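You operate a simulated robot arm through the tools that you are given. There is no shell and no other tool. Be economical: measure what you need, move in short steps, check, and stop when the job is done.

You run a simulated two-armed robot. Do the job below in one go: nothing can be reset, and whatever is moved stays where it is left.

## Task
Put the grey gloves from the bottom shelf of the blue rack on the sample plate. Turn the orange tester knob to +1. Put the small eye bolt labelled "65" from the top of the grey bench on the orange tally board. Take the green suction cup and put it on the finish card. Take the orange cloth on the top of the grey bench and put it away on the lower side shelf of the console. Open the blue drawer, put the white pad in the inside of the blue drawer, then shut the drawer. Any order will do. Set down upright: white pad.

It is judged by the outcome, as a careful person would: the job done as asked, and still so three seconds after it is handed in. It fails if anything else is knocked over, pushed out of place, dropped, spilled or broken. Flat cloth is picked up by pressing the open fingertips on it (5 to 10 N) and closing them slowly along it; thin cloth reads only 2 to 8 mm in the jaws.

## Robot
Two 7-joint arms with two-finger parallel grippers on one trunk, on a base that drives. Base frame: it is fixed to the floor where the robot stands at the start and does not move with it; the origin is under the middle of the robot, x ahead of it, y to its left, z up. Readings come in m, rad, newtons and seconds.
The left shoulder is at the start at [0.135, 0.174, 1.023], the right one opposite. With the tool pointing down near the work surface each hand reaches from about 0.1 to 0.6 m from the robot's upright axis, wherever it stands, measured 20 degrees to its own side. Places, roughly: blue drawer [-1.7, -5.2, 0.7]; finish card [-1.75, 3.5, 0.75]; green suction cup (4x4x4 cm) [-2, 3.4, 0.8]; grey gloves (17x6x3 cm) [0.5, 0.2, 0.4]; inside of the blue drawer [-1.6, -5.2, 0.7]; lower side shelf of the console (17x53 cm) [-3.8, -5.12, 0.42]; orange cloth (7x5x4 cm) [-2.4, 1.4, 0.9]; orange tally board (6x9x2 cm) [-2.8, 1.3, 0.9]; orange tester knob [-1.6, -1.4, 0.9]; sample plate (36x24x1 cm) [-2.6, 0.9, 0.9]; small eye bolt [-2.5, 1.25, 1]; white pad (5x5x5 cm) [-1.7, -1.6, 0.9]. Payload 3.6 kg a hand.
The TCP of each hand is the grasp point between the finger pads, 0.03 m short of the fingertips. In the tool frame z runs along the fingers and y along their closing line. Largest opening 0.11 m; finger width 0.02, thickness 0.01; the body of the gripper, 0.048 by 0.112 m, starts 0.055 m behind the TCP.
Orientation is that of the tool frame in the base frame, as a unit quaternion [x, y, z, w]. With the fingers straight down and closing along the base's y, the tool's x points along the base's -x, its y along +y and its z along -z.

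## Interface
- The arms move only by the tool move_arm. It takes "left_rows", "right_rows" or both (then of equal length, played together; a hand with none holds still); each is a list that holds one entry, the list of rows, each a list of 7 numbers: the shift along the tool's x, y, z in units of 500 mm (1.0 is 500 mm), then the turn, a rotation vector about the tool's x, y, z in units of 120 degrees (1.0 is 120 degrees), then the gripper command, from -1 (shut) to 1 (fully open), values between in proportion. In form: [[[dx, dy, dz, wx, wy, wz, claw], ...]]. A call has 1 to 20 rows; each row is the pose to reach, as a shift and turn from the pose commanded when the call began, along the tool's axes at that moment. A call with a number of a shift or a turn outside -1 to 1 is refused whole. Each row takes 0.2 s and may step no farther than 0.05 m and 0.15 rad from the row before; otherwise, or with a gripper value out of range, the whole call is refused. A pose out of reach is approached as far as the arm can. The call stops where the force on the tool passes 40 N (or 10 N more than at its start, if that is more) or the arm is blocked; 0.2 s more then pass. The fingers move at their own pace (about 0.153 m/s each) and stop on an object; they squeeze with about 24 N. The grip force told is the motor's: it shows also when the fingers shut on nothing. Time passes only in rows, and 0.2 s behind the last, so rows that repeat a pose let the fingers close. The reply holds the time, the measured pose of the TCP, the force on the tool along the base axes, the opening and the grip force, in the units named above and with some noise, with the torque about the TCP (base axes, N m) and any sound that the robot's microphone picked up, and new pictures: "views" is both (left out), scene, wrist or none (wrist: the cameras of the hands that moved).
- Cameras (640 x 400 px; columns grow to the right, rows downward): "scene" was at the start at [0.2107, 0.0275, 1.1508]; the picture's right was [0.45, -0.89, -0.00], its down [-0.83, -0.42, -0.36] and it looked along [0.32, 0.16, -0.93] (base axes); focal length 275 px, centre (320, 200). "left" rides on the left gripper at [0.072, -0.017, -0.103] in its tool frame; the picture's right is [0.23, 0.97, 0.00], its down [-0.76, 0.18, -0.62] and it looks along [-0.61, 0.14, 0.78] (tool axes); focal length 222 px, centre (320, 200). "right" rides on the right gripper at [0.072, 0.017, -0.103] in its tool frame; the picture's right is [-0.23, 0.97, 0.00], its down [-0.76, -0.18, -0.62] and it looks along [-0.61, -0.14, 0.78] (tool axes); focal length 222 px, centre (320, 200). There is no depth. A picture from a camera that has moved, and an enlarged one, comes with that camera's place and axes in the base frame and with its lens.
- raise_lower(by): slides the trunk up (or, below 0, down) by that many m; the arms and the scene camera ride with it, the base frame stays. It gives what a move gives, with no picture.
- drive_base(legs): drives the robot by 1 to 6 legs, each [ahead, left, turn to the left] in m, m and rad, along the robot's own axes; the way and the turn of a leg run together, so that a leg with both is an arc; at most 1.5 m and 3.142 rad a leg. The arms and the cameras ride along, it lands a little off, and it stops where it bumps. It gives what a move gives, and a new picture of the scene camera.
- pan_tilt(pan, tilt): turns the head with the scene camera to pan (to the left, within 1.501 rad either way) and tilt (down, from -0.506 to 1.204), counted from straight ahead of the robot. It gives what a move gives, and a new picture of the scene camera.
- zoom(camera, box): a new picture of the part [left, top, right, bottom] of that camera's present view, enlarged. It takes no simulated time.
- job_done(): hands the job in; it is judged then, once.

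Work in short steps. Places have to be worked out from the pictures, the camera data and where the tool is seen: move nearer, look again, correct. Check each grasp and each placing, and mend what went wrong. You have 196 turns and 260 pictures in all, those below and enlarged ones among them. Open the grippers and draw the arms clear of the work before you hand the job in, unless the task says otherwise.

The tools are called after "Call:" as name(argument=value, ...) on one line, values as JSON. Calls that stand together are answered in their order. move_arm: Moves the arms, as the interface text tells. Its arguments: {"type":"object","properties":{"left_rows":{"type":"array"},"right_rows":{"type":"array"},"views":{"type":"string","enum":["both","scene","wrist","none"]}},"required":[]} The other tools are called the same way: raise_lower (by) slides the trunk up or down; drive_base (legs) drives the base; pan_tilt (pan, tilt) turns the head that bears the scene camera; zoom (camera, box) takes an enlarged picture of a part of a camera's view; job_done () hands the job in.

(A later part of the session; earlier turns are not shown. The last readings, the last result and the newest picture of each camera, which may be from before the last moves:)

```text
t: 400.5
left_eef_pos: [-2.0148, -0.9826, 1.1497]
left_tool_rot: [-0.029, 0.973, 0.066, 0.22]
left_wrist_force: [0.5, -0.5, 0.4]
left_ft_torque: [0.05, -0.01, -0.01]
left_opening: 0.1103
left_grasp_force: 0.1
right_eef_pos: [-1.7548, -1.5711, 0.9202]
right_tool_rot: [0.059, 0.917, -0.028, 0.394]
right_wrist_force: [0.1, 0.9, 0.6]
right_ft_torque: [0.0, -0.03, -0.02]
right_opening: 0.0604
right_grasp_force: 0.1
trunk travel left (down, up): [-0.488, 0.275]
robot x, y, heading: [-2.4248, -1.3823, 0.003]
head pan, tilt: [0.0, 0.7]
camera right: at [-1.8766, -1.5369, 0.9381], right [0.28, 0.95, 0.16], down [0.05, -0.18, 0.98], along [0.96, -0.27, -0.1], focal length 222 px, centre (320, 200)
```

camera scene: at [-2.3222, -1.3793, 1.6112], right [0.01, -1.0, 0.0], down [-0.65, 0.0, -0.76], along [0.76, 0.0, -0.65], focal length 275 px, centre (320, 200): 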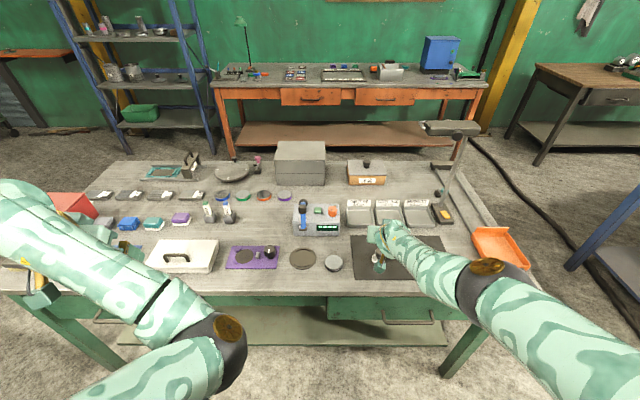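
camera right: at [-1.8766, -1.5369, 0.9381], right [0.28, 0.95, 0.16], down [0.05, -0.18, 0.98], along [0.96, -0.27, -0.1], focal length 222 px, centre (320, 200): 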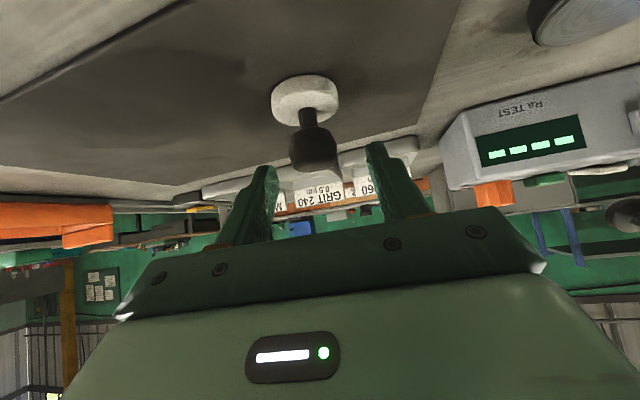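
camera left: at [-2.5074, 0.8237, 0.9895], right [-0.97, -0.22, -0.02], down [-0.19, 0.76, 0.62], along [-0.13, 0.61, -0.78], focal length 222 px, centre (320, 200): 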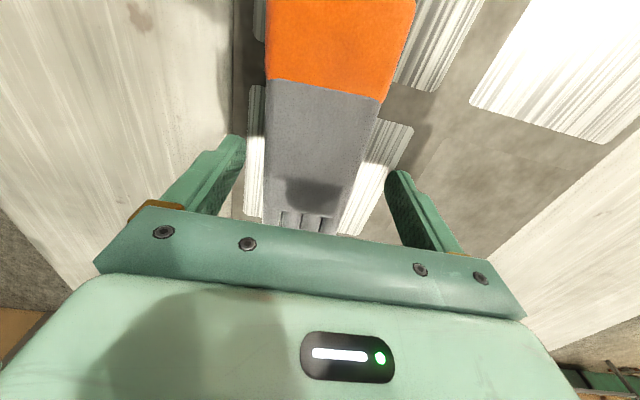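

Well centred. Lower 2 cm and close.

Call:
raise_lower(by=-0.018)

Call:
move_arm(right_rows=[[[0, 0, 0, 0, 0, 0, -0.3], [0, 0, 0, 0, 0, 0, -1], [0, 0, 0, 0, 0, 0, -1], [0, 0, 0, 0, 0, 0, -1]]], views="wrist")

```text
t: 401.1
left_eef_pos: [-2.0157, -0.9822, 1.1321]
left_tool_rot: [-0.028, 0.973, 0.066, 0.221]
left_wrist_force: [-0.1, -0.3, 0.3]
left_ft_torque: [-0.02, -0.03, 0.02]
left_opening: 0.1101
left_grasp_force: 0.0
right_eef_pos: [-1.7547, -1.5703, 0.9004]
right_tool_rot: [0.058, 0.917, -0.027, 0.393]
right_wrist_force: [-0.1, 0.3, 0.7]
right_ft_torque: [-0.01, -0.01, 0.02]
right_opening: 0.0607
right_grasp_force: 0.1
trunk travel left (down, up): [-0.47, 0.293]
robot x, y, heading: [-2.4284, -1.3812, 0.01]
head pan, tilt: [0.0, 0.7]
```

```text
t: 402.1
left_eef_pos: [-2.0154, -0.9833, 1.1321]
left_tool_rot: [-0.029, 0.973, 0.066, 0.22]
left_wrist_force: [0.2, -0.5, 0.0]
left_ft_torque: [-0.03, -0.02, 0.01]
left_opening: 0.1101
left_grasp_force: 0.2
right_eef_pos: [-1.7549, -1.5706, 0.8996]
right_tool_rot: [0.06, 0.918, -0.029, 0.392]
right_wrist_force: [0.9, -1.0, 0.3]
right_ft_torque: [-0.02, -0.02, 0.02]
right_opening: 0.0306
right_grasp_force: 24.3
trunk travel left (down, up): [-0.47, 0.293]
robot x, y, heading: [-2.4297, -1.3877, 0.001]
head pan, tilt: [0.0, 0.7]
camera right: at [-1.8758, -1.5367, 0.9184], right [0.28, 0.95, 0.16], down [0.05, -0.18, 0.98], along [0.96, -0.27, -0.1], focal length 222 px, centre (320, 200)
```

right: 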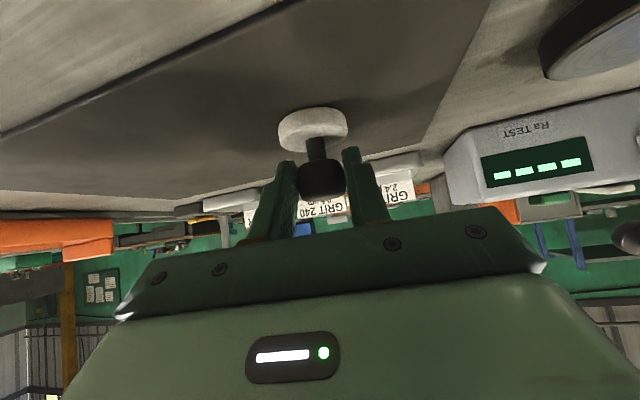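

Pad gripped by its knob (31 mm). I raise, back away and drive south to the open drawer.

Call:
raise_lower(by=0.2)

Call:
drive_base(legs=[[-0.4, 0, 0], [0, -1.5, 0], [0, -1.5, 0], [0, -0.5, 0]])

Call:
zoom(camera="scene", box=[290, 150, 510, 290])

```text
t: 404.3
left_eef_pos: [-2.0144, -0.9828, 1.3325]
left_tool_rot: [-0.029, 0.973, 0.067, 0.22]
left_wrist_force: [-0.1, 0.1, 0.3]
left_ft_torque: [-0.01, -0.05, -0.01]
left_opening: 0.1098
left_grasp_force: 0.0
right_eef_pos: [-1.753, -1.5699, 1.1188]
right_tool_rot: [0.06, 0.911, -0.027, 0.406]
right_wrist_force: [1.2, 0.0, -0.6]
right_ft_torque: [0.03, 0.03, 0.01]
right_opening: 0.0306
right_grasp_force: 23.9
trunk travel left (down, up): [-0.67, 0.093]
robot x, y, heading: [-2.4223, -1.3795, 0.003]
head pan, tilt: [0.0, 0.7]
```

```text
t: 423.3
left_eef_pos: [-2.3966, -4.4695, 1.3316]
left_tool_rot: [-0.031, 0.972, 0.067, 0.221]
left_wrist_force: [-0.3, -0.5, -0.7]
left_ft_torque: [-0.01, 0.01, 0.05]
left_opening: 0.1099
left_grasp_force: 0.0
right_eef_pos: [-2.1329, -5.0555, 1.1198]
right_tool_rot: [0.057, 0.912, -0.027, 0.406]
right_wrist_force: [0.6, 0.2, -0.5]
right_ft_torque: [-0.04, 0.0, 0.02]
right_opening: 0.0305
right_grasp_force: 24.2
trunk travel left (down, up): [-0.67, 0.093]
robot x, y, heading: [-2.8054, -4.8699, 0.009]
head pan, tilt: [0.0, 0.7]
camera scene: at [-2.7096, -4.8663, 1.7235], right [0.01, -1.0, 0.0], down [-0.64, -0.01, -0.76], along [0.76, 0.01, -0.64], focal length 275 px, centre (320, 200)
```

scene: 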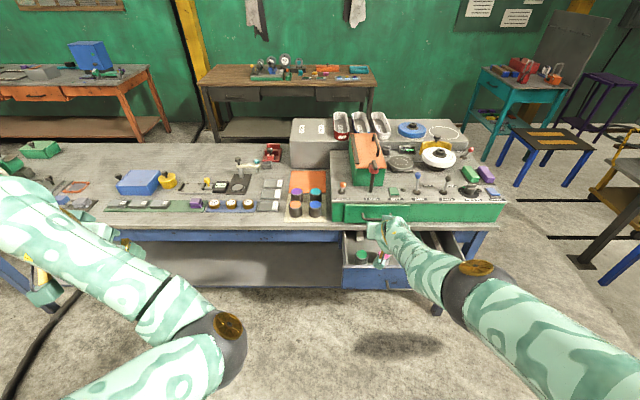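

```text
2.86 times, centred on (400, 220) of scene
camera zoom: at [-2.7096, -4.8663, 1.7235], right [0.01, -1.0, 0.0], down [-0.64, -0.01, -0.76], along [0.76, 0.01, -0.64], focal length 786 px, centre (91, 143)
```

zoom: 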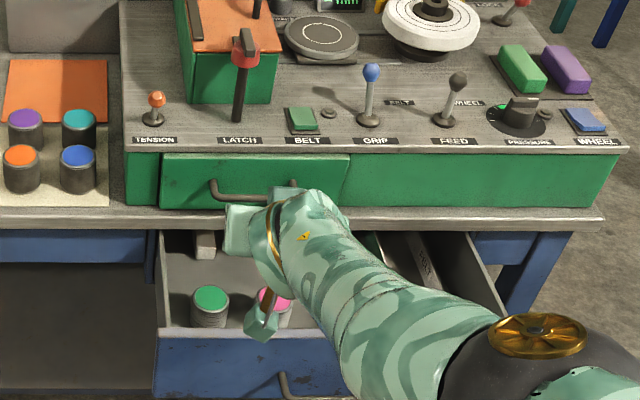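

The arm hides the drawer. I raise fully, drive closer and look steeply down into the drawer.

Call:
raise_lower(by=0.09)

Call:
drive_base(legs=[[0.3, -0.08, 0]])

Call:
pan_tilt(pan=-0.1, tilt=1.15)

```text
t: 424.6
left_eef_pos: [-2.3955, -4.469, 1.4221]
left_tool_rot: [-0.031, 0.973, 0.068, 0.22]
left_wrist_force: [0.4, 0.7, -0.2]
left_ft_torque: [0.0, 0.0, 0.0]
left_opening: 0.1099
left_grasp_force: 0.0
right_eef_pos: [-2.1337, -5.0573, 1.2094]
right_tool_rot: [0.058, 0.911, -0.026, 0.406]
right_wrist_force: [0.2, 0.4, -0.4]
right_ft_torque: [0.0, 0.03, 0.03]
right_opening: 0.0307
right_grasp_force: 24.3
trunk travel left (down, up): [-0.76, 0.003]
robot x, y, heading: [-2.8077, -4.868, 0.008]
head pan, tilt: [0.0, 0.7]
```

```text
t: 426.7
left_eef_pos: [-2.0977, -4.5456, 1.4226]
left_tool_rot: [-0.031, 0.973, 0.067, 0.22]
left_wrist_force: [-0.2, -0.1, -0.6]
left_ft_torque: [-0.01, -0.01, 0.02]
left_opening: 0.11
left_grasp_force: 0.0
right_eef_pos: [-1.8346, -5.1322, 1.2101]
right_tool_rot: [0.056, 0.912, -0.025, 0.406]
right_wrist_force: [0.1, -0.1, -0.2]
right_ft_torque: [-0.01, -0.03, -0.01]
right_opening: 0.0305
right_grasp_force: 24.0
trunk travel left (down, up): [-0.76, 0.003]
robot x, y, heading: [-2.5076, -4.9503, 0.011]
head pan, tilt: [0.0, 0.7]
camera scene: at [-2.4122, -4.944, 1.8135], right [0.01, -1.0, 0.0], down [-0.64, -0.01, -0.77], along [0.77, 0.01, -0.64], focal length 275 px, centre (320, 200)
```

scene: 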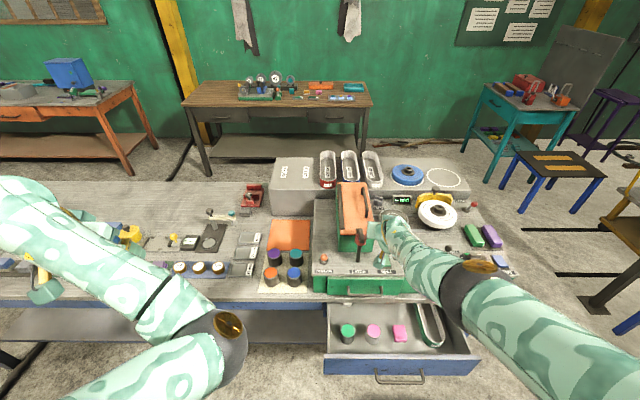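

```text
t: 427.6
left_eef_pos: [-2.096, -4.5465, 1.4227]
left_tool_rot: [-0.031, 0.972, 0.067, 0.221]
left_wrist_force: [-0.1, -0.3, -0.1]
left_ft_torque: [-0.03, 0.01, 0.02]
left_opening: 0.11
left_grasp_force: 0.0
right_eef_pos: [-1.8319, -5.1326, 1.2097]
right_tool_rot: [0.057, 0.912, -0.026, 0.405]
right_wrist_force: [0.9, 0.3, -1.7]
right_ft_torque: [-0.02, -0.04, 0.0]
right_opening: 0.0305
right_grasp_force: 23.8
trunk travel left (down, up): [-0.76, 0.003]
robot x, y, heading: [-2.5062, -4.945, 0.01]
head pan, tilt: [-0.099, 1.15]
camera scene: at [-2.4355, -4.9507, 1.7803], right [-0.09, -1.0, 0.0], down [-0.91, 0.08, -0.41], along [0.41, -0.04, -0.91], focal length 275 px, centre (320, 200)
```

scene: 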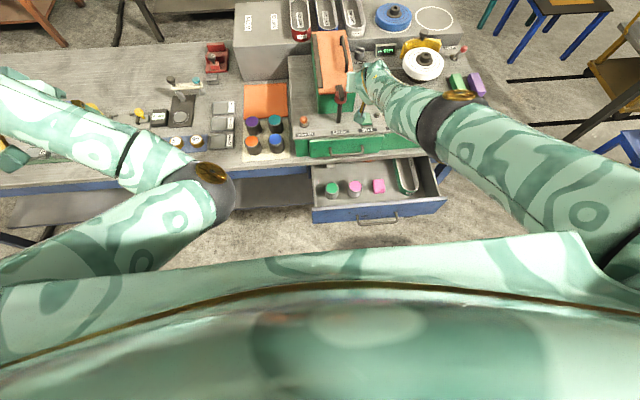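

Now the drawer's inside is visible; zoom in.

Call:
zoom(camera="scene", box=[300, 150, 450, 235])

```text
4.27 times, centred on (375, 192) of scene
camera zoom: at [-2.4355, -4.9507, 1.7803], right [-0.09, -1.0, 0.0], down [-0.91, 0.08, -0.41], along [0.41, -0.04, -0.91], focal length 1174 px, centre (85, 232)
```

zoom: 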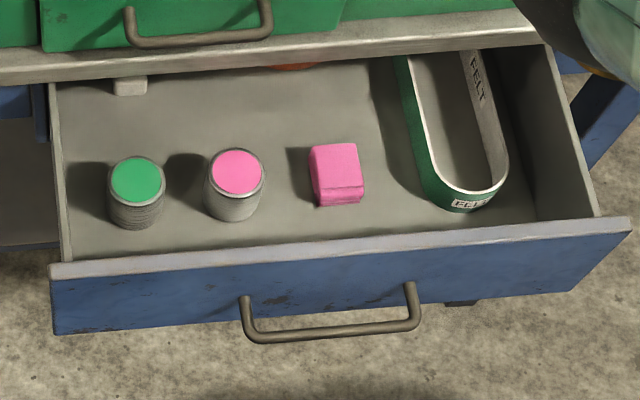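

The front strip of the drawer (before the pink block, around (-1.95,-5.24)) is free, but with the tilted hand it's best entered from the south side. I back off, go round to the south of the drawer and face north.

Call:
drive_base(legs=[[-0.35, 0, 0], [0, -0.97, 0], [0, 0, 1.56], [0, -0.7, 0]])

Call:
zoom(camera="scene", box=[300, 100, 640, 300])

```text
t: 432.1
left_eef_pos: [-2.4553, -4.9208, 1.4153]
left_tool_rot: [-0.037, 0.972, 0.067, 0.221]
left_wrist_force: [-0.1, 2.1, -0.6]
left_ft_torque: [-0.17, -0.02, -0.08]
left_opening: 0.1099
left_grasp_force: 0.0
right_eef_pos: [-2.1666, -5.5198, 1.206]
right_tool_rot: [0.055, 0.909, -0.039, 0.411]
right_wrist_force: [1.2, 2.1, -1.1]
right_ft_torque: [-0.15, 0.01, -0.16]
right_opening: 0.0302
right_grasp_force: 23.9
trunk travel left (down, up): [-0.76, 0.003]
robot x, y, heading: [-2.8536, -5.364, 0.001]
head pan, tilt: [-0.099, 1.15]
stopped in leg 2: the robot was blocked; the commanded pose is now the measured one
camera scene: at [-2.7593, -5.3415, 1.7795], right [-0.1, -0.99, 0.02], down [-0.91, 0.08, -0.4], along [0.39, -0.06, -0.92], focal length 275 px, centre (320, 200)
```

scene: 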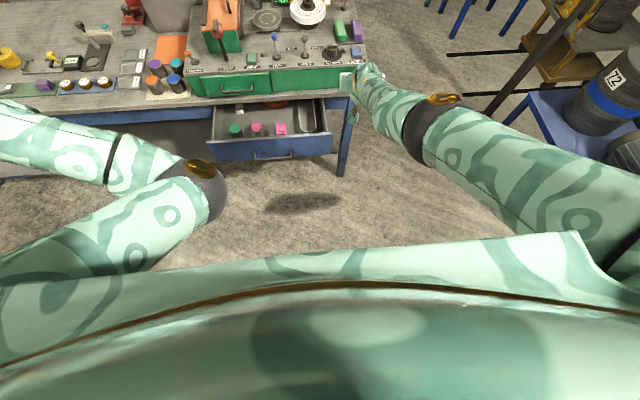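

```text
1.88 times, centred on (470, 200) of scene
camera zoom: at [-2.7593, -5.3415, 1.7795], right [-0.1, -0.99, 0.02], down [-0.91, 0.08, -0.4], along [0.39, -0.06, -0.92], focal length 518 px, centre (38, 200)
```

zoom: 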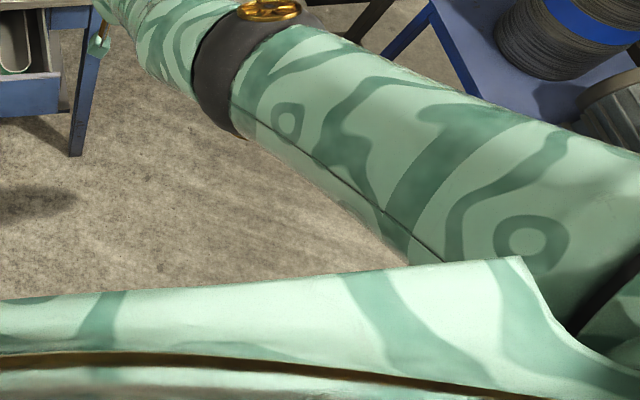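

Blocked, likely by something overhead with the trunk at full height. I lower the trunk and move back a bit, then look.

Call:
drive_base(legs=[[0, 0.06, 0]])

Call:
raise_lower(by=-0.15)

Call:
pan_tilt(pan=-1.3, tilt=0.3)

```text
t: 433.1
left_eef_pos: [-2.4708, -4.9032, 1.4302]
left_tool_rot: [-0.031, 0.97, 0.081, 0.228]
left_wrist_force: [0.8, -1.0, -0.4]
left_ft_torque: [0.07, 0.04, 0.01]
left_opening: 0.11
left_grasp_force: 0.0
right_eef_pos: [-2.1642, -5.4961, 1.1968]
right_tool_rot: [0.064, 0.907, -0.031, 0.414]
right_wrist_force: [0.3, -1.1, -1.1]
right_ft_torque: [0.05, -0.02, 0.09]
right_opening: 0.0305
right_grasp_force: 24.0
trunk travel left (down, up): [-0.76, 0.003]
robot x, y, heading: [-2.854, -5.3054, -0.006]
head pan, tilt: [-0.099, 1.15]
camera scene: at [-2.7514, -5.3258, 1.7802], right [-0.1, -0.99, -0.01], down [-0.92, 0.1, -0.39], along [0.39, -0.03, -0.92], focal length 275 px, centre (320, 200)
```

scene: 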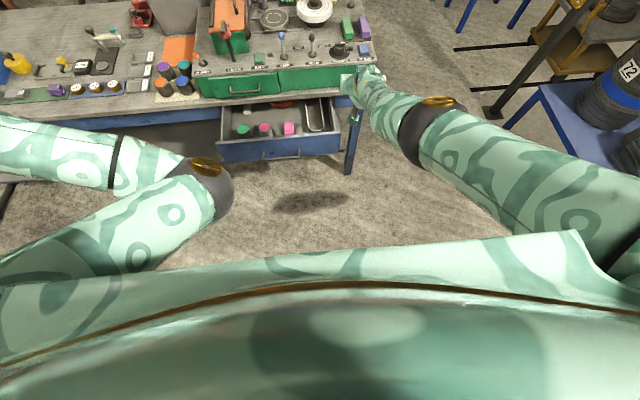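

```text
t: 434.9
left_eef_pos: [-2.4954, -4.8936, 1.2833]
left_tool_rot: [-0.033, 0.968, 0.077, 0.235]
left_wrist_force: [-0.4, -0.8, 0.7]
left_ft_torque: [0.04, 0.01, 0.01]
left_opening: 0.1099
left_grasp_force: 0.0
right_eef_pos: [-2.1729, -5.4841, 1.0498]
right_tool_rot: [0.062, 0.904, -0.035, 0.422]
right_wrist_force: [-0.8, -0.3, 0.8]
right_ft_torque: [0.02, 0.03, -0.02]
right_opening: 0.0304
right_grasp_force: 24.2
trunk travel left (down, up): [-0.61, 0.153]
robot x, y, heading: [-2.8575, -5.3098, -0.004]
head pan, tilt: [-0.099, 1.15]
```

```text
t: 436.3
left_eef_pos: [-2.4949, -4.8937, 1.2821]
left_tool_rot: [-0.032, 0.969, 0.076, 0.235]
left_wrist_force: [0.0, -0.2, -0.7]
left_ft_torque: [0.0, 0.02, 0.0]
left_opening: 0.1101
left_grasp_force: 0.0
right_eef_pos: [-2.1731, -5.4828, 1.0483]
right_tool_rot: [0.062, 0.904, -0.035, 0.422]
right_wrist_force: [-0.7, -0.4, 0.5]
right_ft_torque: [-0.04, 0.01, 0.01]
right_opening: 0.0303
right_grasp_force: 24.3
trunk travel left (down, up): [-0.61, 0.153]
robot x, y, heading: [-2.8562, -5.3077, -0.001]
head pan, tilt: [-1.3, 0.3]
camera scene: at [-2.7862, -5.396, 1.7003], right [-0.96, -0.26, 0.02], down [-0.1, 0.29, -0.95], along [0.25, -0.92, -0.3], focal length 275 px, centre (320, 200)
```

scene: 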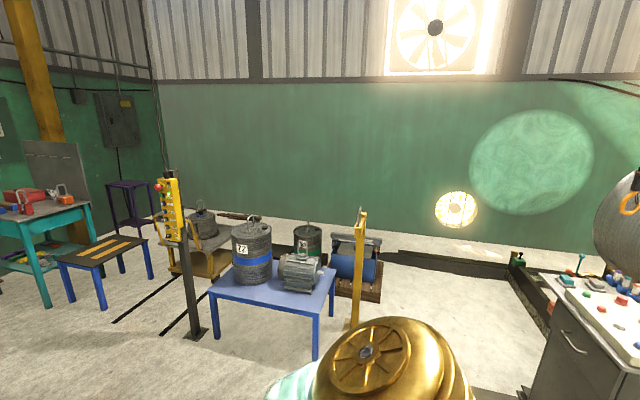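

The base seems to have ridden onto the floor plate near the white roll. I move east first, then south, then turn north.

Call:
drive_base(legs=[[0.27, 0, 0], [0, -0.6, 0], [0, 0, 1.565], [0, -0.43, 0]])

Call:
pan_tilt(pan=-0.2, tilt=0.85)

```text
t: 447.2
left_eef_pos: [-2.5771, -5.54, 1.2827]
left_tool_rot: [0.709, -0.66, -0.221, -0.113]
left_wrist_force: [1.0, -0.3, -0.1]
left_ft_torque: [-0.01, -0.03, 0.01]
left_opening: 0.11
left_grasp_force: 0.1
right_eef_pos: [-1.9844, -5.2258, 1.06]
right_tool_rot: [-0.597, 0.681, 0.276, 0.321]
right_wrist_force: [0.5, -0.4, 0.3]
right_ft_torque: [-0.01, 0.01, 0.03]
right_opening: 0.0302
right_grasp_force: 23.7
trunk travel left (down, up): [-0.61, 0.153]
robot x, y, heading: [-2.1548, -5.8927, 1.574]
head pan, tilt: [-1.3, 0.3]
camera scene: at [-2.0678, -5.8556, 1.6996], right [0.27, -0.96, 0.0], down [-0.28, -0.08, -0.96], along [0.92, 0.26, -0.3], focal length 275 px, centre (320, 200)
```

scene: 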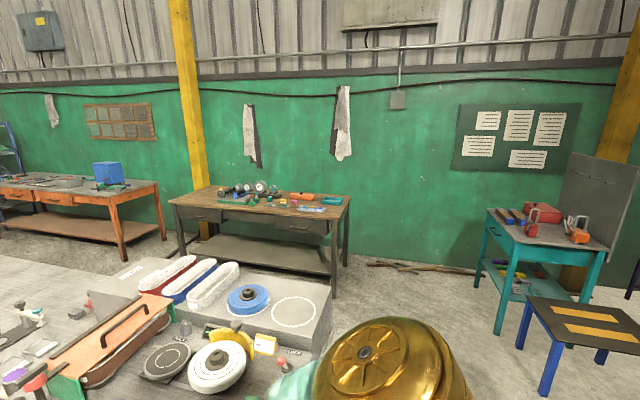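

```text
t: 448.5
left_eef_pos: [-2.5763, -5.5396, 1.2816]
left_tool_rot: [0.709, -0.66, -0.22, -0.113]
left_wrist_force: [0.3, -0.7, 0.2]
left_ft_torque: [0.04, 0.01, 0.0]
left_opening: 0.1101
left_grasp_force: 0.0
right_eef_pos: [-1.9837, -5.2254, 1.0587]
right_tool_rot: [-0.597, 0.681, 0.276, 0.322]
right_wrist_force: [0.5, -0.9, -0.4]
right_ft_torque: [-0.02, -0.03, 0.01]
right_opening: 0.0303
right_grasp_force: 23.7
trunk travel left (down, up): [-0.61, 0.153]
robot x, y, heading: [-2.1575, -5.8954, 1.572]
head pan, tilt: [-0.201, 0.85]
camera scene: at [-2.1423, -5.8041, 1.6513], right [0.98, -0.2, 0.0], down [-0.15, -0.74, -0.66], along [0.13, 0.65, -0.75], focal length 275 px, centre (320, 200)
```

scene: 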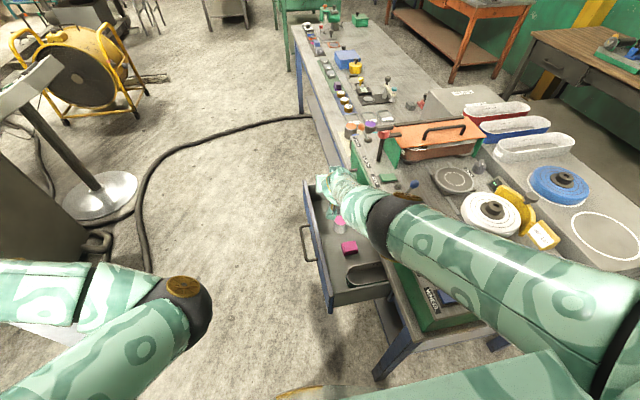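

Level again. The hand is over the drawer's front strip. I lower to just above the rim and check with the wrist camera.

Call:
drive_base(legs=[[0.02, -0.025, 0]])

Call:
raise_lower(by=-0.18)

Call:
move_arm(right_rows=[[[0, 0, 0, 0, 0, 0, -1]]], views="both")

```text
t: 449.4
left_eef_pos: [-2.5551, -5.5227, 1.2819]
left_tool_rot: [0.71, -0.659, -0.221, -0.113]
left_wrist_force: [-0.1, -0.6, 0.2]
left_ft_torque: [-0.03, -0.03, 0.0]
left_opening: 0.1096
left_grasp_force: 0.0
right_eef_pos: [-1.9627, -5.2069, 1.0608]
right_tool_rot: [-0.596, 0.681, 0.276, 0.323]
right_wrist_force: [-0.5, -0.6, -0.1]
right_ft_torque: [0.02, 0.01, -0.03]
right_opening: 0.0303
right_grasp_force: 23.8
trunk travel left (down, up): [-0.61, 0.153]
robot x, y, heading: [-2.1328, -5.876, 1.574]
head pan, tilt: [-0.201, 0.85]
camera scene: at [-2.121, -5.7867, 1.6514], right [0.98, -0.2, 0.0], down [-0.15, -0.74, -0.66], along [0.13, 0.65, -0.75], focal length 275 px, centre (320, 200)
```

scene: 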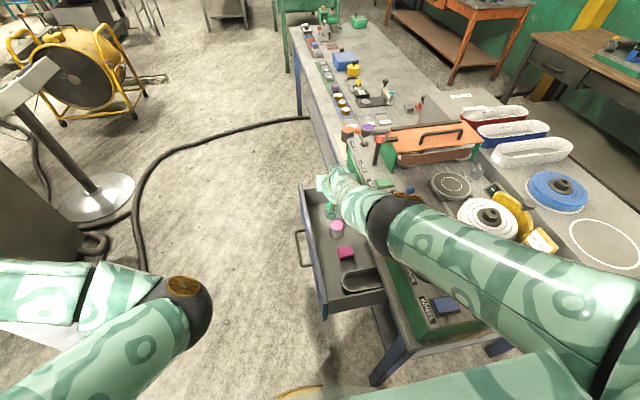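

```text
t: 451.4
left_eef_pos: [-2.554, -5.5213, 1.1026]
left_tool_rot: [0.71, -0.659, -0.22, -0.112]
left_wrist_force: [0.1, -0.4, -0.1]
left_ft_torque: [-0.01, -0.02, 0.0]
left_opening: 0.1099
left_grasp_force: 0.0
right_eef_pos: [-1.9612, -5.2072, 0.8693]
right_tool_rot: [-0.601, 0.682, 0.272, 0.316]
right_wrist_force: [0.3, -0.8, -0.2]
right_ft_torque: [0.03, 0.0, 0.05]
right_opening: 0.0303
right_grasp_force: 23.6
trunk travel left (down, up): [-0.43, 0.333]
robot x, y, heading: [-2.1327, -5.8762, 1.573]
head pan, tilt: [-0.201, 0.85]
```

```text
t: 451.8
left_eef_pos: [-2.5521, -5.5207, 1.103]
left_tool_rot: [0.71, -0.659, -0.221, -0.113]
left_wrist_force: [0.7, -0.5, 0.5]
left_ft_torque: [0.0, -0.01, -0.01]
left_opening: 0.1099
left_grasp_force: 0.0
right_eef_pos: [-1.961, -5.2088, 0.8694]
right_tool_rot: [-0.6, 0.683, 0.271, 0.316]
right_wrist_force: [0.6, 0.6, -0.4]
right_ft_torque: [-0.02, -0.01, 0.01]
right_opening: 0.03
right_grasp_force: 24.3
trunk travel left (down, up): [-0.43, 0.333]
robot x, y, heading: [-2.1356, -5.8768, 1.577]
head pan, tilt: [-0.201, 0.85]
camera scene: at [-2.1181, -5.7609, 1.4704], right [0.98, -0.2, 0.0], down [-0.15, -0.74, -0.66], along [0.13, 0.65, -0.75], focal length 275 px, centre (320, 200)
camera right: at [-1.9944, -5.329, 0.8813], right [-0.95, 0.28, 0.16], down [0.17, 0.0, 0.99], along [0.27, 0.96, -0.05], focal length 222 px, centre (320, 200)
```

scene: 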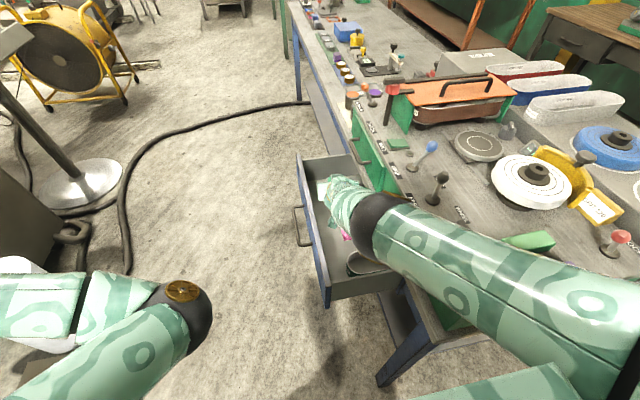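
right: 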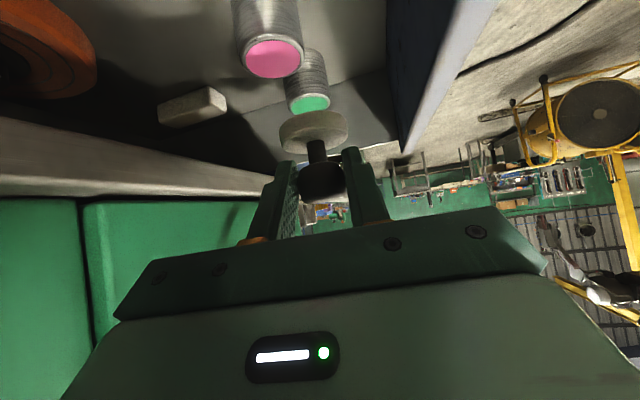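

From the wrist view the jar tops are at z≈0.74 (drawer floor ≈0.68) with the pink jar at (-1.918,-5.153). I shift back 2 cm and lower the pad in.

Call:
drive_base(legs=[[-0.018, 0, 0]])

Call:
raise_lower(by=-0.1)

Call:
move_arm(right_rows=[[[0, 0, 0, 0, 0, 0, -1]]], views="wrist")

```text
t: 452.6
left_eef_pos: [-2.5527, -5.5393, 1.1022]
left_tool_rot: [0.71, -0.659, -0.22, -0.113]
left_wrist_force: [0.0, -1.8, 0.2]
left_ft_torque: [0.01, 0.0, -0.02]
left_opening: 0.1101
left_grasp_force: 0.1
right_eef_pos: [-1.9619, -5.2262, 0.8696]
right_tool_rot: [-0.6, 0.683, 0.271, 0.316]
right_wrist_force: [-0.1, 0.1, -0.2]
right_ft_torque: [-0.03, -0.01, 0.01]
right_opening: 0.0301
right_grasp_force: 24.5
trunk travel left (down, up): [-0.43, 0.333]
robot x, y, heading: [-2.134, -5.8938, 1.572]
head pan, tilt: [-0.201, 0.85]
camera scene: at [-2.118, -5.7792, 1.4703], right [0.98, -0.2, 0.0], down [-0.15, -0.74, -0.66], along [0.13, 0.65, -0.75], focal length 275 px, centre (320, 200)
```

scene: 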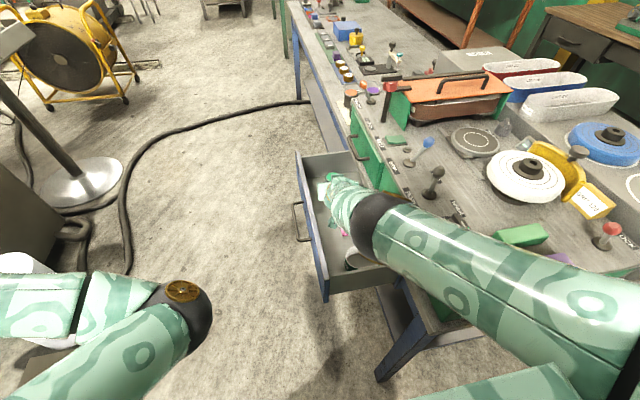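

```text
t: 453.9
left_eef_pos: [-2.5536, -5.5399, 1.0038]
left_tool_rot: [0.71, -0.659, -0.221, -0.113]
left_wrist_force: [-0.9, -0.3, -0.3]
left_ft_torque: [-0.02, -0.02, 0.01]
left_opening: 0.1099
left_grasp_force: 0.1
right_eef_pos: [-1.9612, -5.2252, 0.7701]
right_tool_rot: [-0.601, 0.682, 0.272, 0.316]
right_wrist_force: [-0.7, -0.1, -0.8]
right_ft_torque: [-0.01, 0.01, 0.01]
right_opening: 0.0299
right_grasp_force: 24.0
trunk travel left (down, up): [-0.33, 0.433]
robot x, y, heading: [-2.1335, -5.8923, 1.57]
head pan, tilt: [-0.201, 0.85]
```

```text
t: 454.3
left_eef_pos: [-2.5527, -5.5397, 1.0025]
left_tool_rot: [0.71, -0.659, -0.221, -0.113]
left_wrist_force: [-0.8, 0.6, 0.2]
left_ft_torque: [0.0, 0.0, 0.05]
left_opening: 0.11
left_grasp_force: 0.0
right_eef_pos: [-1.9616, -5.2254, 0.7692]
right_tool_rot: [-0.601, 0.683, 0.271, 0.315]
right_wrist_force: [0.4, 0.5, -0.2]
right_ft_torque: [-0.01, 0.0, 0.01]
right_opening: 0.03
right_grasp_force: 24.2
trunk travel left (down, up): [-0.33, 0.433]
robot x, y, heading: [-2.1333, -5.8952, 1.576]
head pan, tilt: [-0.201, 0.85]
camera right: at [-1.9943, -5.3469, 0.7814], right [-0.95, 0.28, 0.16], down [0.17, 0.0, 0.99], along [0.27, 0.96, -0.05], focal length 222 px, centre (320, 200)
```

right: 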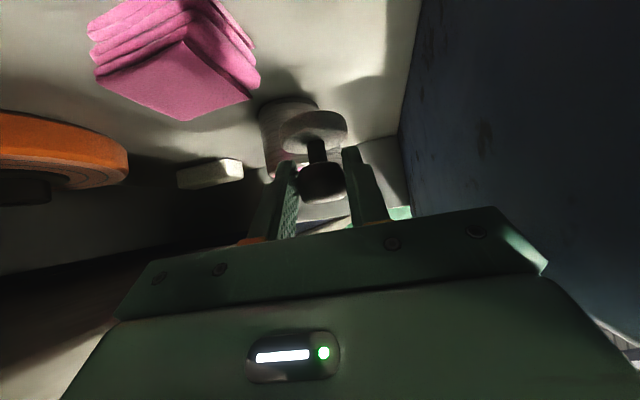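

Inside the drawer now, clear of the jar, the pink cloth and the panel. I lower further in steps.

Call:
raise_lower(by=-0.03)

Call:
raise_lower(by=-0.015)

Call:
zoom(camera="right", box=[160, 20, 480, 220])

```text
t: 455.0
left_eef_pos: [-2.5527, -5.5395, 0.9724]
left_tool_rot: [0.71, -0.659, -0.22, -0.112]
left_wrist_force: [0.9, 0.3, -0.2]
left_ft_torque: [0.02, -0.05, 0.02]
left_opening: 0.1102
left_grasp_force: 0.1
right_eef_pos: [-1.9608, -5.2257, 0.7315]
right_tool_rot: [-0.602, 0.685, 0.267, 0.313]
right_wrist_force: [-0.3, 0.9, -0.6]
right_ft_torque: [-0.03, -0.01, 0.02]
right_opening: 0.03
right_grasp_force: 23.8
trunk travel left (down, up): [-0.3, 0.463]
robot x, y, heading: [-2.1347, -5.8946, 1.58]
head pan, tilt: [-0.201, 0.85]
```

```text
t: 455.6
left_eef_pos: [-2.552, -5.5397, 0.9572]
left_tool_rot: [0.71, -0.659, -0.221, -0.112]
left_wrist_force: [0.8, 0.6, 0.4]
left_ft_torque: [-0.03, -0.03, 0.01]
left_opening: 0.11
left_grasp_force: 0.1
right_eef_pos: [-1.9611, -5.2187, 0.722]
right_tool_rot: [-0.602, 0.681, 0.272, 0.318]
right_wrist_force: [-0.1, -0.8, 15.4]
right_ft_torque: [0.17, 0.19, 0.01]
right_opening: 0.0298
right_grasp_force: 24.2
trunk travel left (down, up): [-0.286, 0.477]
robot x, y, heading: [-2.1316, -5.8928, 1.572]
head pan, tilt: [-0.201, 0.85]
stopped: the force on the tool passed its limit at 54 N (the readings are from after the stop); the commanded pose is now the measured one
```

```text
2.00 times, centred on (320, 120) of right
camera zoom: at [-1.9928, -5.3406, 0.7328], right [-0.95, 0.27, 0.16], down [0.17, 0.0, 0.99], along [0.27, 0.96, -0.05], focal length 444 px, centre (320, 360)
```

zoom: 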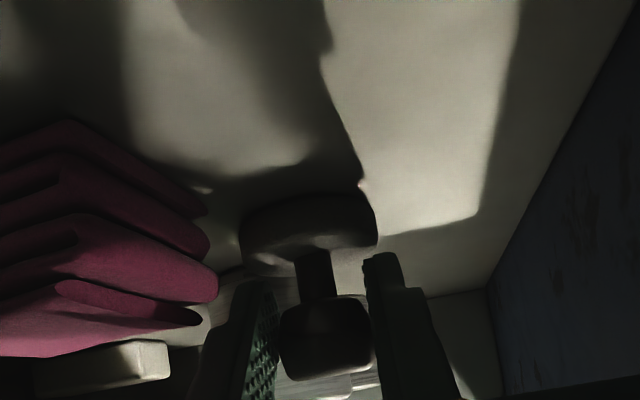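

The pad stands on the drawer floor. I release and raise straight up.

Call:
move_arm(right_rows=[[[0, 0, 0, 0, 0, 0, -0.2], [0, 0, 0, 0, 0, 0, 0.1], [0, 0, 0, 0, 0, 0, 0.1]]], views="none")

Call:
raise_lower(by=0.1)

Call:
zoom(camera="right", box=[160, 0, 480, 200])

```text
t: 456.4
left_eef_pos: [-2.553, -5.5407, 0.9584]
left_tool_rot: [0.711, -0.659, -0.221, -0.112]
left_wrist_force: [0.2, -0.3, -0.1]
left_ft_torque: [0.01, 0.0, -0.01]
left_opening: 0.1099
left_grasp_force: 0.1
right_eef_pos: [-1.9617, -5.2194, 0.7198]
right_tool_rot: [-0.602, 0.681, 0.272, 0.316]
right_wrist_force: [-1.5, 3.7, 21.6]
right_ft_torque: [0.53, 0.55, -0.05]
right_opening: 0.0611
right_grasp_force: 0.2
trunk travel left (down, up): [-0.286, 0.477]
robot x, y, heading: [-2.1352, -5.8976, 1.576]
head pan, tilt: [-0.201, 0.85]
```

```text
t: 457.7
left_eef_pos: [-2.552, -5.5381, 1.0567]
left_tool_rot: [0.711, -0.658, -0.221, -0.112]
left_wrist_force: [-0.6, -0.1, -0.4]
left_ft_torque: [0.01, 0.02, 0.02]
left_opening: 0.1102
left_grasp_force: 0.1
right_eef_pos: [-1.9599, -5.2201, 0.8168]
right_tool_rot: [-0.602, 0.682, 0.269, 0.315]
right_wrist_force: [-0.2, 0.4, 0.4]
right_ft_torque: [0.02, -0.03, -0.03]
right_opening: 0.0604
right_grasp_force: 0.0
trunk travel left (down, up): [-0.386, 0.377]
robot x, y, heading: [-2.1326, -5.8953, 1.578]
head pan, tilt: [-0.201, 0.85]
```

```text
2.00 times, centred on (320, 100) of right
camera zoom: at [-1.9927, -5.3418, 0.8299], right [-0.95, 0.27, 0.16], down [0.17, 0.01, 0.99], along [0.27, 0.96, -0.05], focal length 444 px, centre (320, 400)
```

zoom: 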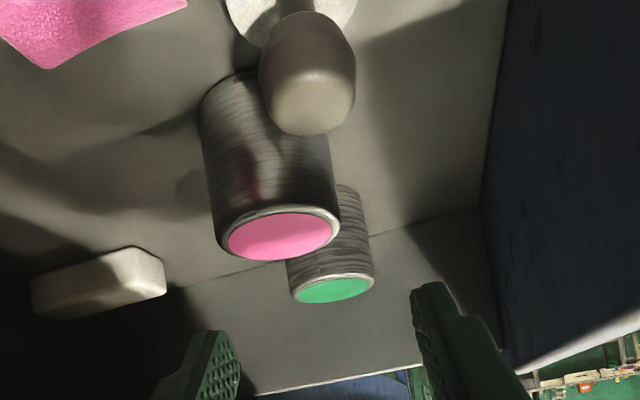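

The pad stands upright in the drawer. I raise, circle back to the west side and get ready to push the drawer shut.

Call:
raise_lower(by=0.22)

Call:
drive_base(legs=[[0, 0.47, 0], [0, 0, -1.575], [0, 0.87, 0], [-0.2, 0, 0]])

```text
t: 460.1
left_eef_pos: [-2.5527, -5.5387, 1.2778]
left_tool_rot: [0.71, -0.659, -0.22, -0.114]
left_wrist_force: [-0.2, 0.0, 0.2]
left_ft_torque: [0.0, 0.0, 0.01]
left_opening: 0.1099
left_grasp_force: 0.0
right_eef_pos: [-1.9595, -5.2176, 1.0612]
right_tool_rot: [-0.598, 0.676, 0.283, 0.325]
right_wrist_force: [0.0, -0.4, 0.9]
right_ft_torque: [-0.05, -0.02, 0.01]
right_opening: 0.0606
right_grasp_force: 0.1
trunk travel left (down, up): [-0.606, 0.157]
robot x, y, heading: [-2.1333, -5.8913, 1.573]
head pan, tilt: [-0.201, 0.85]
```

```text
t: 472.1
left_eef_pos: [-2.4538, -4.6002, 1.277]
left_tool_rot: [-0.037, 0.968, 0.077, 0.235]
left_wrist_force: [0.7, 0.4, -0.2]
left_ft_torque: [0.02, 0.03, 0.0]
left_opening: 0.1102
left_grasp_force: 0.0
right_eef_pos: [-2.1328, -5.1919, 1.0611]
right_tool_rot: [0.057, 0.901, -0.031, 0.43]
right_wrist_force: [-0.4, -0.8, 0.1]
right_ft_torque: [-0.01, 0.01, -0.02]
right_opening: 0.0604
right_grasp_force: 0.1
trunk travel left (down, up): [-0.606, 0.157]
robot x, y, heading: [-2.8091, -5.0206, 0.002]
head pan, tilt: [-0.201, 0.85]
camera scene: at [-2.7179, -5.0322, 1.647], right [-0.2, -0.98, 0.0], down [-0.74, 0.15, -0.66], along [0.65, -0.13, -0.75], focal length 275 px, centre (320, 200)
```

scene: 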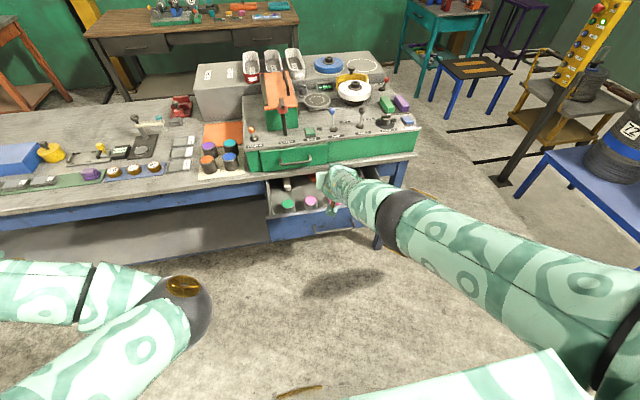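

I back a little more, lower to handle height with closed fingers.

Call:
drive_base(legs=[[-0.07, 0.02, 0]])

Call:
raise_lower(by=-0.27)

Call:
move_arm(right_rows=[[[0, 0, 0, 0, 0, 0, -1], [0, 0, 0, 0, 0, 0, -1], [0, 0, 0, 0, 0, 0, -1]]], views="wrist")

```text
t: 473.1
left_eef_pos: [-2.5236, -4.5797, 1.2787]
left_tool_rot: [-0.037, 0.968, 0.077, 0.234]
left_wrist_force: [0.1, 0.4, 0.6]
left_ft_torque: [0.03, -0.01, 0.0]
left_opening: 0.1101
left_grasp_force: 0.1
right_eef_pos: [-2.2009, -5.1735, 1.0626]
right_tool_rot: [0.057, 0.901, -0.031, 0.429]
right_wrist_force: [-0.3, 0.4, -0.5]
right_ft_torque: [-0.01, 0.01, 0.01]
right_opening: 0.0607
right_grasp_force: 0.2
trunk travel left (down, up): [-0.606, 0.157]
robot x, y, heading: [-2.8774, -5.0042, -0.0]
head pan, tilt: [-0.201, 0.85]
camera scene: at [-2.7872, -5.0124, 1.647], right [-0.2, -0.98, 0.0], down [-0.74, 0.15, -0.66], along [0.65, -0.13, -0.75], focal length 275 px, centre (320, 200)
```

scene: 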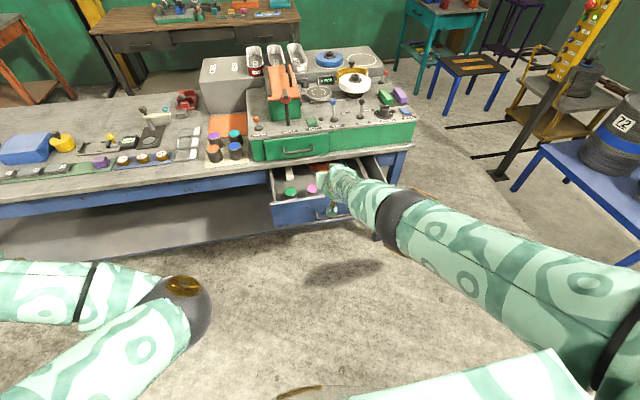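

```text
t: 475.9
left_eef_pos: [-2.5235, -4.5806, 1.0077]
left_tool_rot: [-0.037, 0.969, 0.077, 0.234]
left_wrist_force: [0.1, 0.6, 0.4]
left_ft_torque: [-0.01, 0.01, 0.0]
left_opening: 0.1099
left_grasp_force: 0.1
right_eef_pos: [-2.2064, -5.1713, 0.7477]
right_tool_rot: [0.055, 0.916, -0.032, 0.397]
right_wrist_force: [-0.4, 0.4, 0.3]
right_ft_torque: [0.01, 0.0, -0.01]
right_opening: 0.0603
right_grasp_force: 0.1
trunk travel left (down, up): [-0.336, 0.427]
robot x, y, heading: [-2.8761, -5.0009, 0.004]
head pan, tilt: [-0.201, 0.85]
```

```text
t: 476.7
left_eef_pos: [-2.5235, -4.5821, 1.0082]
left_tool_rot: [-0.036, 0.968, 0.076, 0.235]
left_wrist_force: [-0.1, 0.3, -0.4]
left_ft_torque: [0.02, -0.03, 0.0]
left_opening: 0.1101
left_grasp_force: 0.0
right_eef_pos: [-2.206, -5.1739, 0.7467]
right_tool_rot: [0.055, 0.915, -0.032, 0.398]
right_wrist_force: [0.2, -0.1, 0.5]
right_ft_torque: [-0.02, 0.02, -0.02]
right_opening: 0.0
right_grasp_force: 23.9
trunk travel left (down, up): [-0.336, 0.427]
robot x, y, heading: [-2.8786, -4.9982, 0.007]
head pan, tilt: [-0.201, 0.85]
camera right: at [-2.328, -5.1395, 0.7632], right [0.28, 0.95, 0.15], down [0.04, -0.17, 0.98], along [0.96, -0.27, -0.09], focal length 222 px, centre (320, 200)
```

right: 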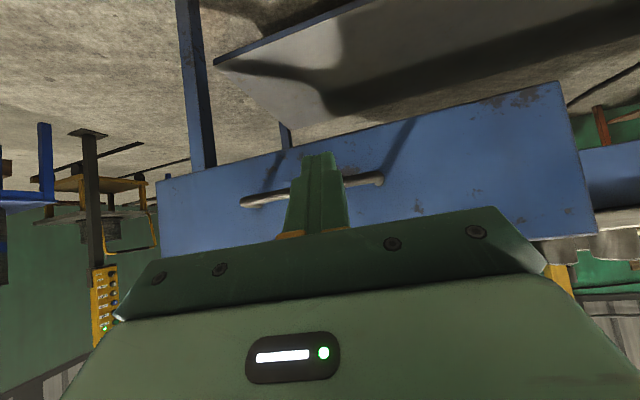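

I raise 4 cm so the tips meet the panel above the handle, then push gently in short legs.

Call:
raise_lower(by=0.035)

Call:
drive_base(legs=[[0.11, 0, 0], [0.05, 0, 0], [0.05, 0, 0], [0.05, 0, 0], [0.04, 0, 0]])

```text
t: 477.5
left_eef_pos: [-2.5227, -4.5807, 1.0417]
left_tool_rot: [-0.037, 0.969, 0.077, 0.234]
left_wrist_force: [0.3, 0.1, 0.6]
left_ft_torque: [-0.01, 0.02, 0.01]
left_opening: 0.1101
left_grasp_force: 0.0
right_eef_pos: [-2.206, -5.1736, 0.7802]
right_tool_rot: [0.055, 0.916, -0.032, 0.396]
right_wrist_force: [0.2, 0.4, -0.2]
right_ft_torque: [0.03, -0.03, 0.03]
right_opening: 0.0
right_grasp_force: 24.6
trunk travel left (down, up): [-0.371, 0.392]
robot x, y, heading: [-2.8778, -4.9993, 0.003]
head pan, tilt: [-0.201, 0.85]
```

```text
t: 480.7
left_eef_pos: [-2.2289, -4.58, 1.045]
left_tool_rot: [-0.038, 0.968, 0.076, 0.237]
left_wrist_force: [-0.7, 0.6, 0.1]
left_ft_torque: [-0.05, 0.02, 0.03]
left_opening: 0.1098
left_grasp_force: 0.2
right_eef_pos: [-1.9102, -5.1702, 0.7835]
right_tool_rot: [0.055, 0.914, -0.033, 0.4]
right_wrist_force: [0.3, 0.0, 0.0]
right_ft_torque: [0.0, -0.02, 0.02]
right_opening: 0.0002
right_grasp_force: 24.0
trunk travel left (down, up): [-0.371, 0.392]
robot x, y, heading: [-2.5794, -4.9987, 0.0]
head pan, tilt: [-0.201, 0.85]
camera scene: at [-2.4537, -5.0113, 1.4113], right [-0.2, -0.98, 0.0], down [-0.73, 0.15, -0.66], along [0.65, -0.13, -0.75], focal length 275 px, centre (320, 200)
```

scene: 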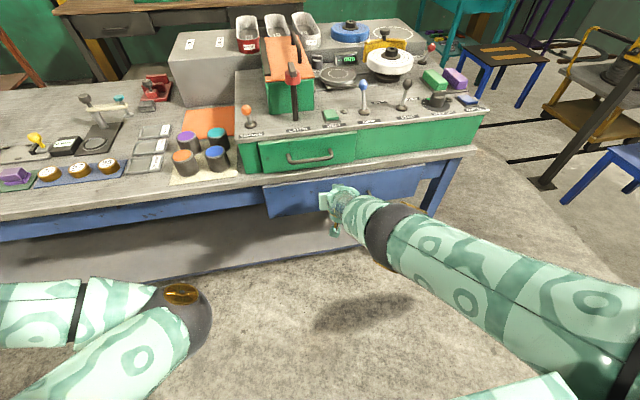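

Nearly shut; I push the remaining few cm until it stops.

Call:
drive_base(legs=[[0.02, 0, 0], [0.015, 0, 0], [0.015, 0, 0]])

Call:
zoom(camera="scene", box=[220, 120, 460, 270])

```text
t: 482.0
left_eef_pos: [-2.1926, -4.5806, 1.0423]
left_tool_rot: [-0.036, 0.968, 0.075, 0.235]
left_wrist_force: [0.7, -0.2, 1.2]
left_ft_torque: [-0.05, 0.01, -0.01]
left_opening: 0.1102
left_grasp_force: 0.0
right_eef_pos: [-1.8775, -5.1709, 0.7829]
right_tool_rot: [0.057, 0.915, -0.033, 0.398]
right_wrist_force: [-18.5, 0.4, 13.4]
right_ft_torque: [0.03, -0.1, 0.1]
right_opening: 0.0
right_grasp_force: 24.5
trunk travel left (down, up): [-0.371, 0.392]
robot x, y, heading: [-2.5467, -5.0022, 0.0]
head pan, tilt: [-0.201, 0.85]
stopped in leg 2: the force on the tool passed its limit at 103 N (the readings are from after the stop); the commanded pose is now the measured one
camera scene: at [-2.4192, -5.0112, 1.4109], right [-0.2, -0.98, 0.0], down [-0.73, 0.15, -0.66], along [0.65, -0.13, -0.75], focal length 275 px, centre (320, 200)
```

scene: 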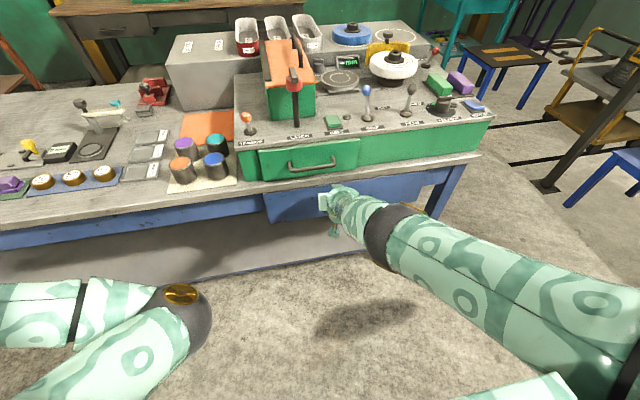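

```text
2.67 times, centred on (340, 195) of scene
camera zoom: at [-2.4192, -5.0112, 1.4109], right [-0.2, -0.98, 0.0], down [-0.73, 0.15, -0.66], along [0.65, -0.13, -0.75], focal length 734 px, centre (267, 213)
```

zoom: 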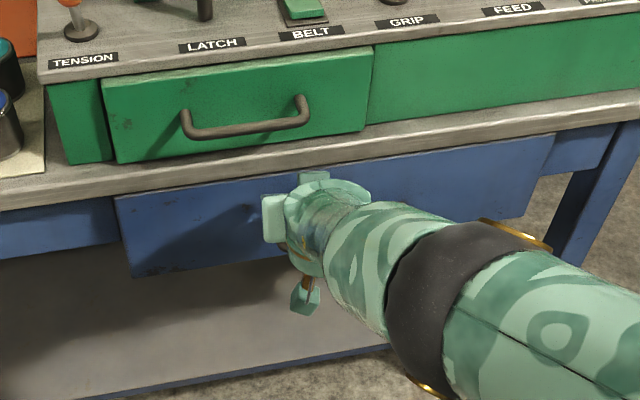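

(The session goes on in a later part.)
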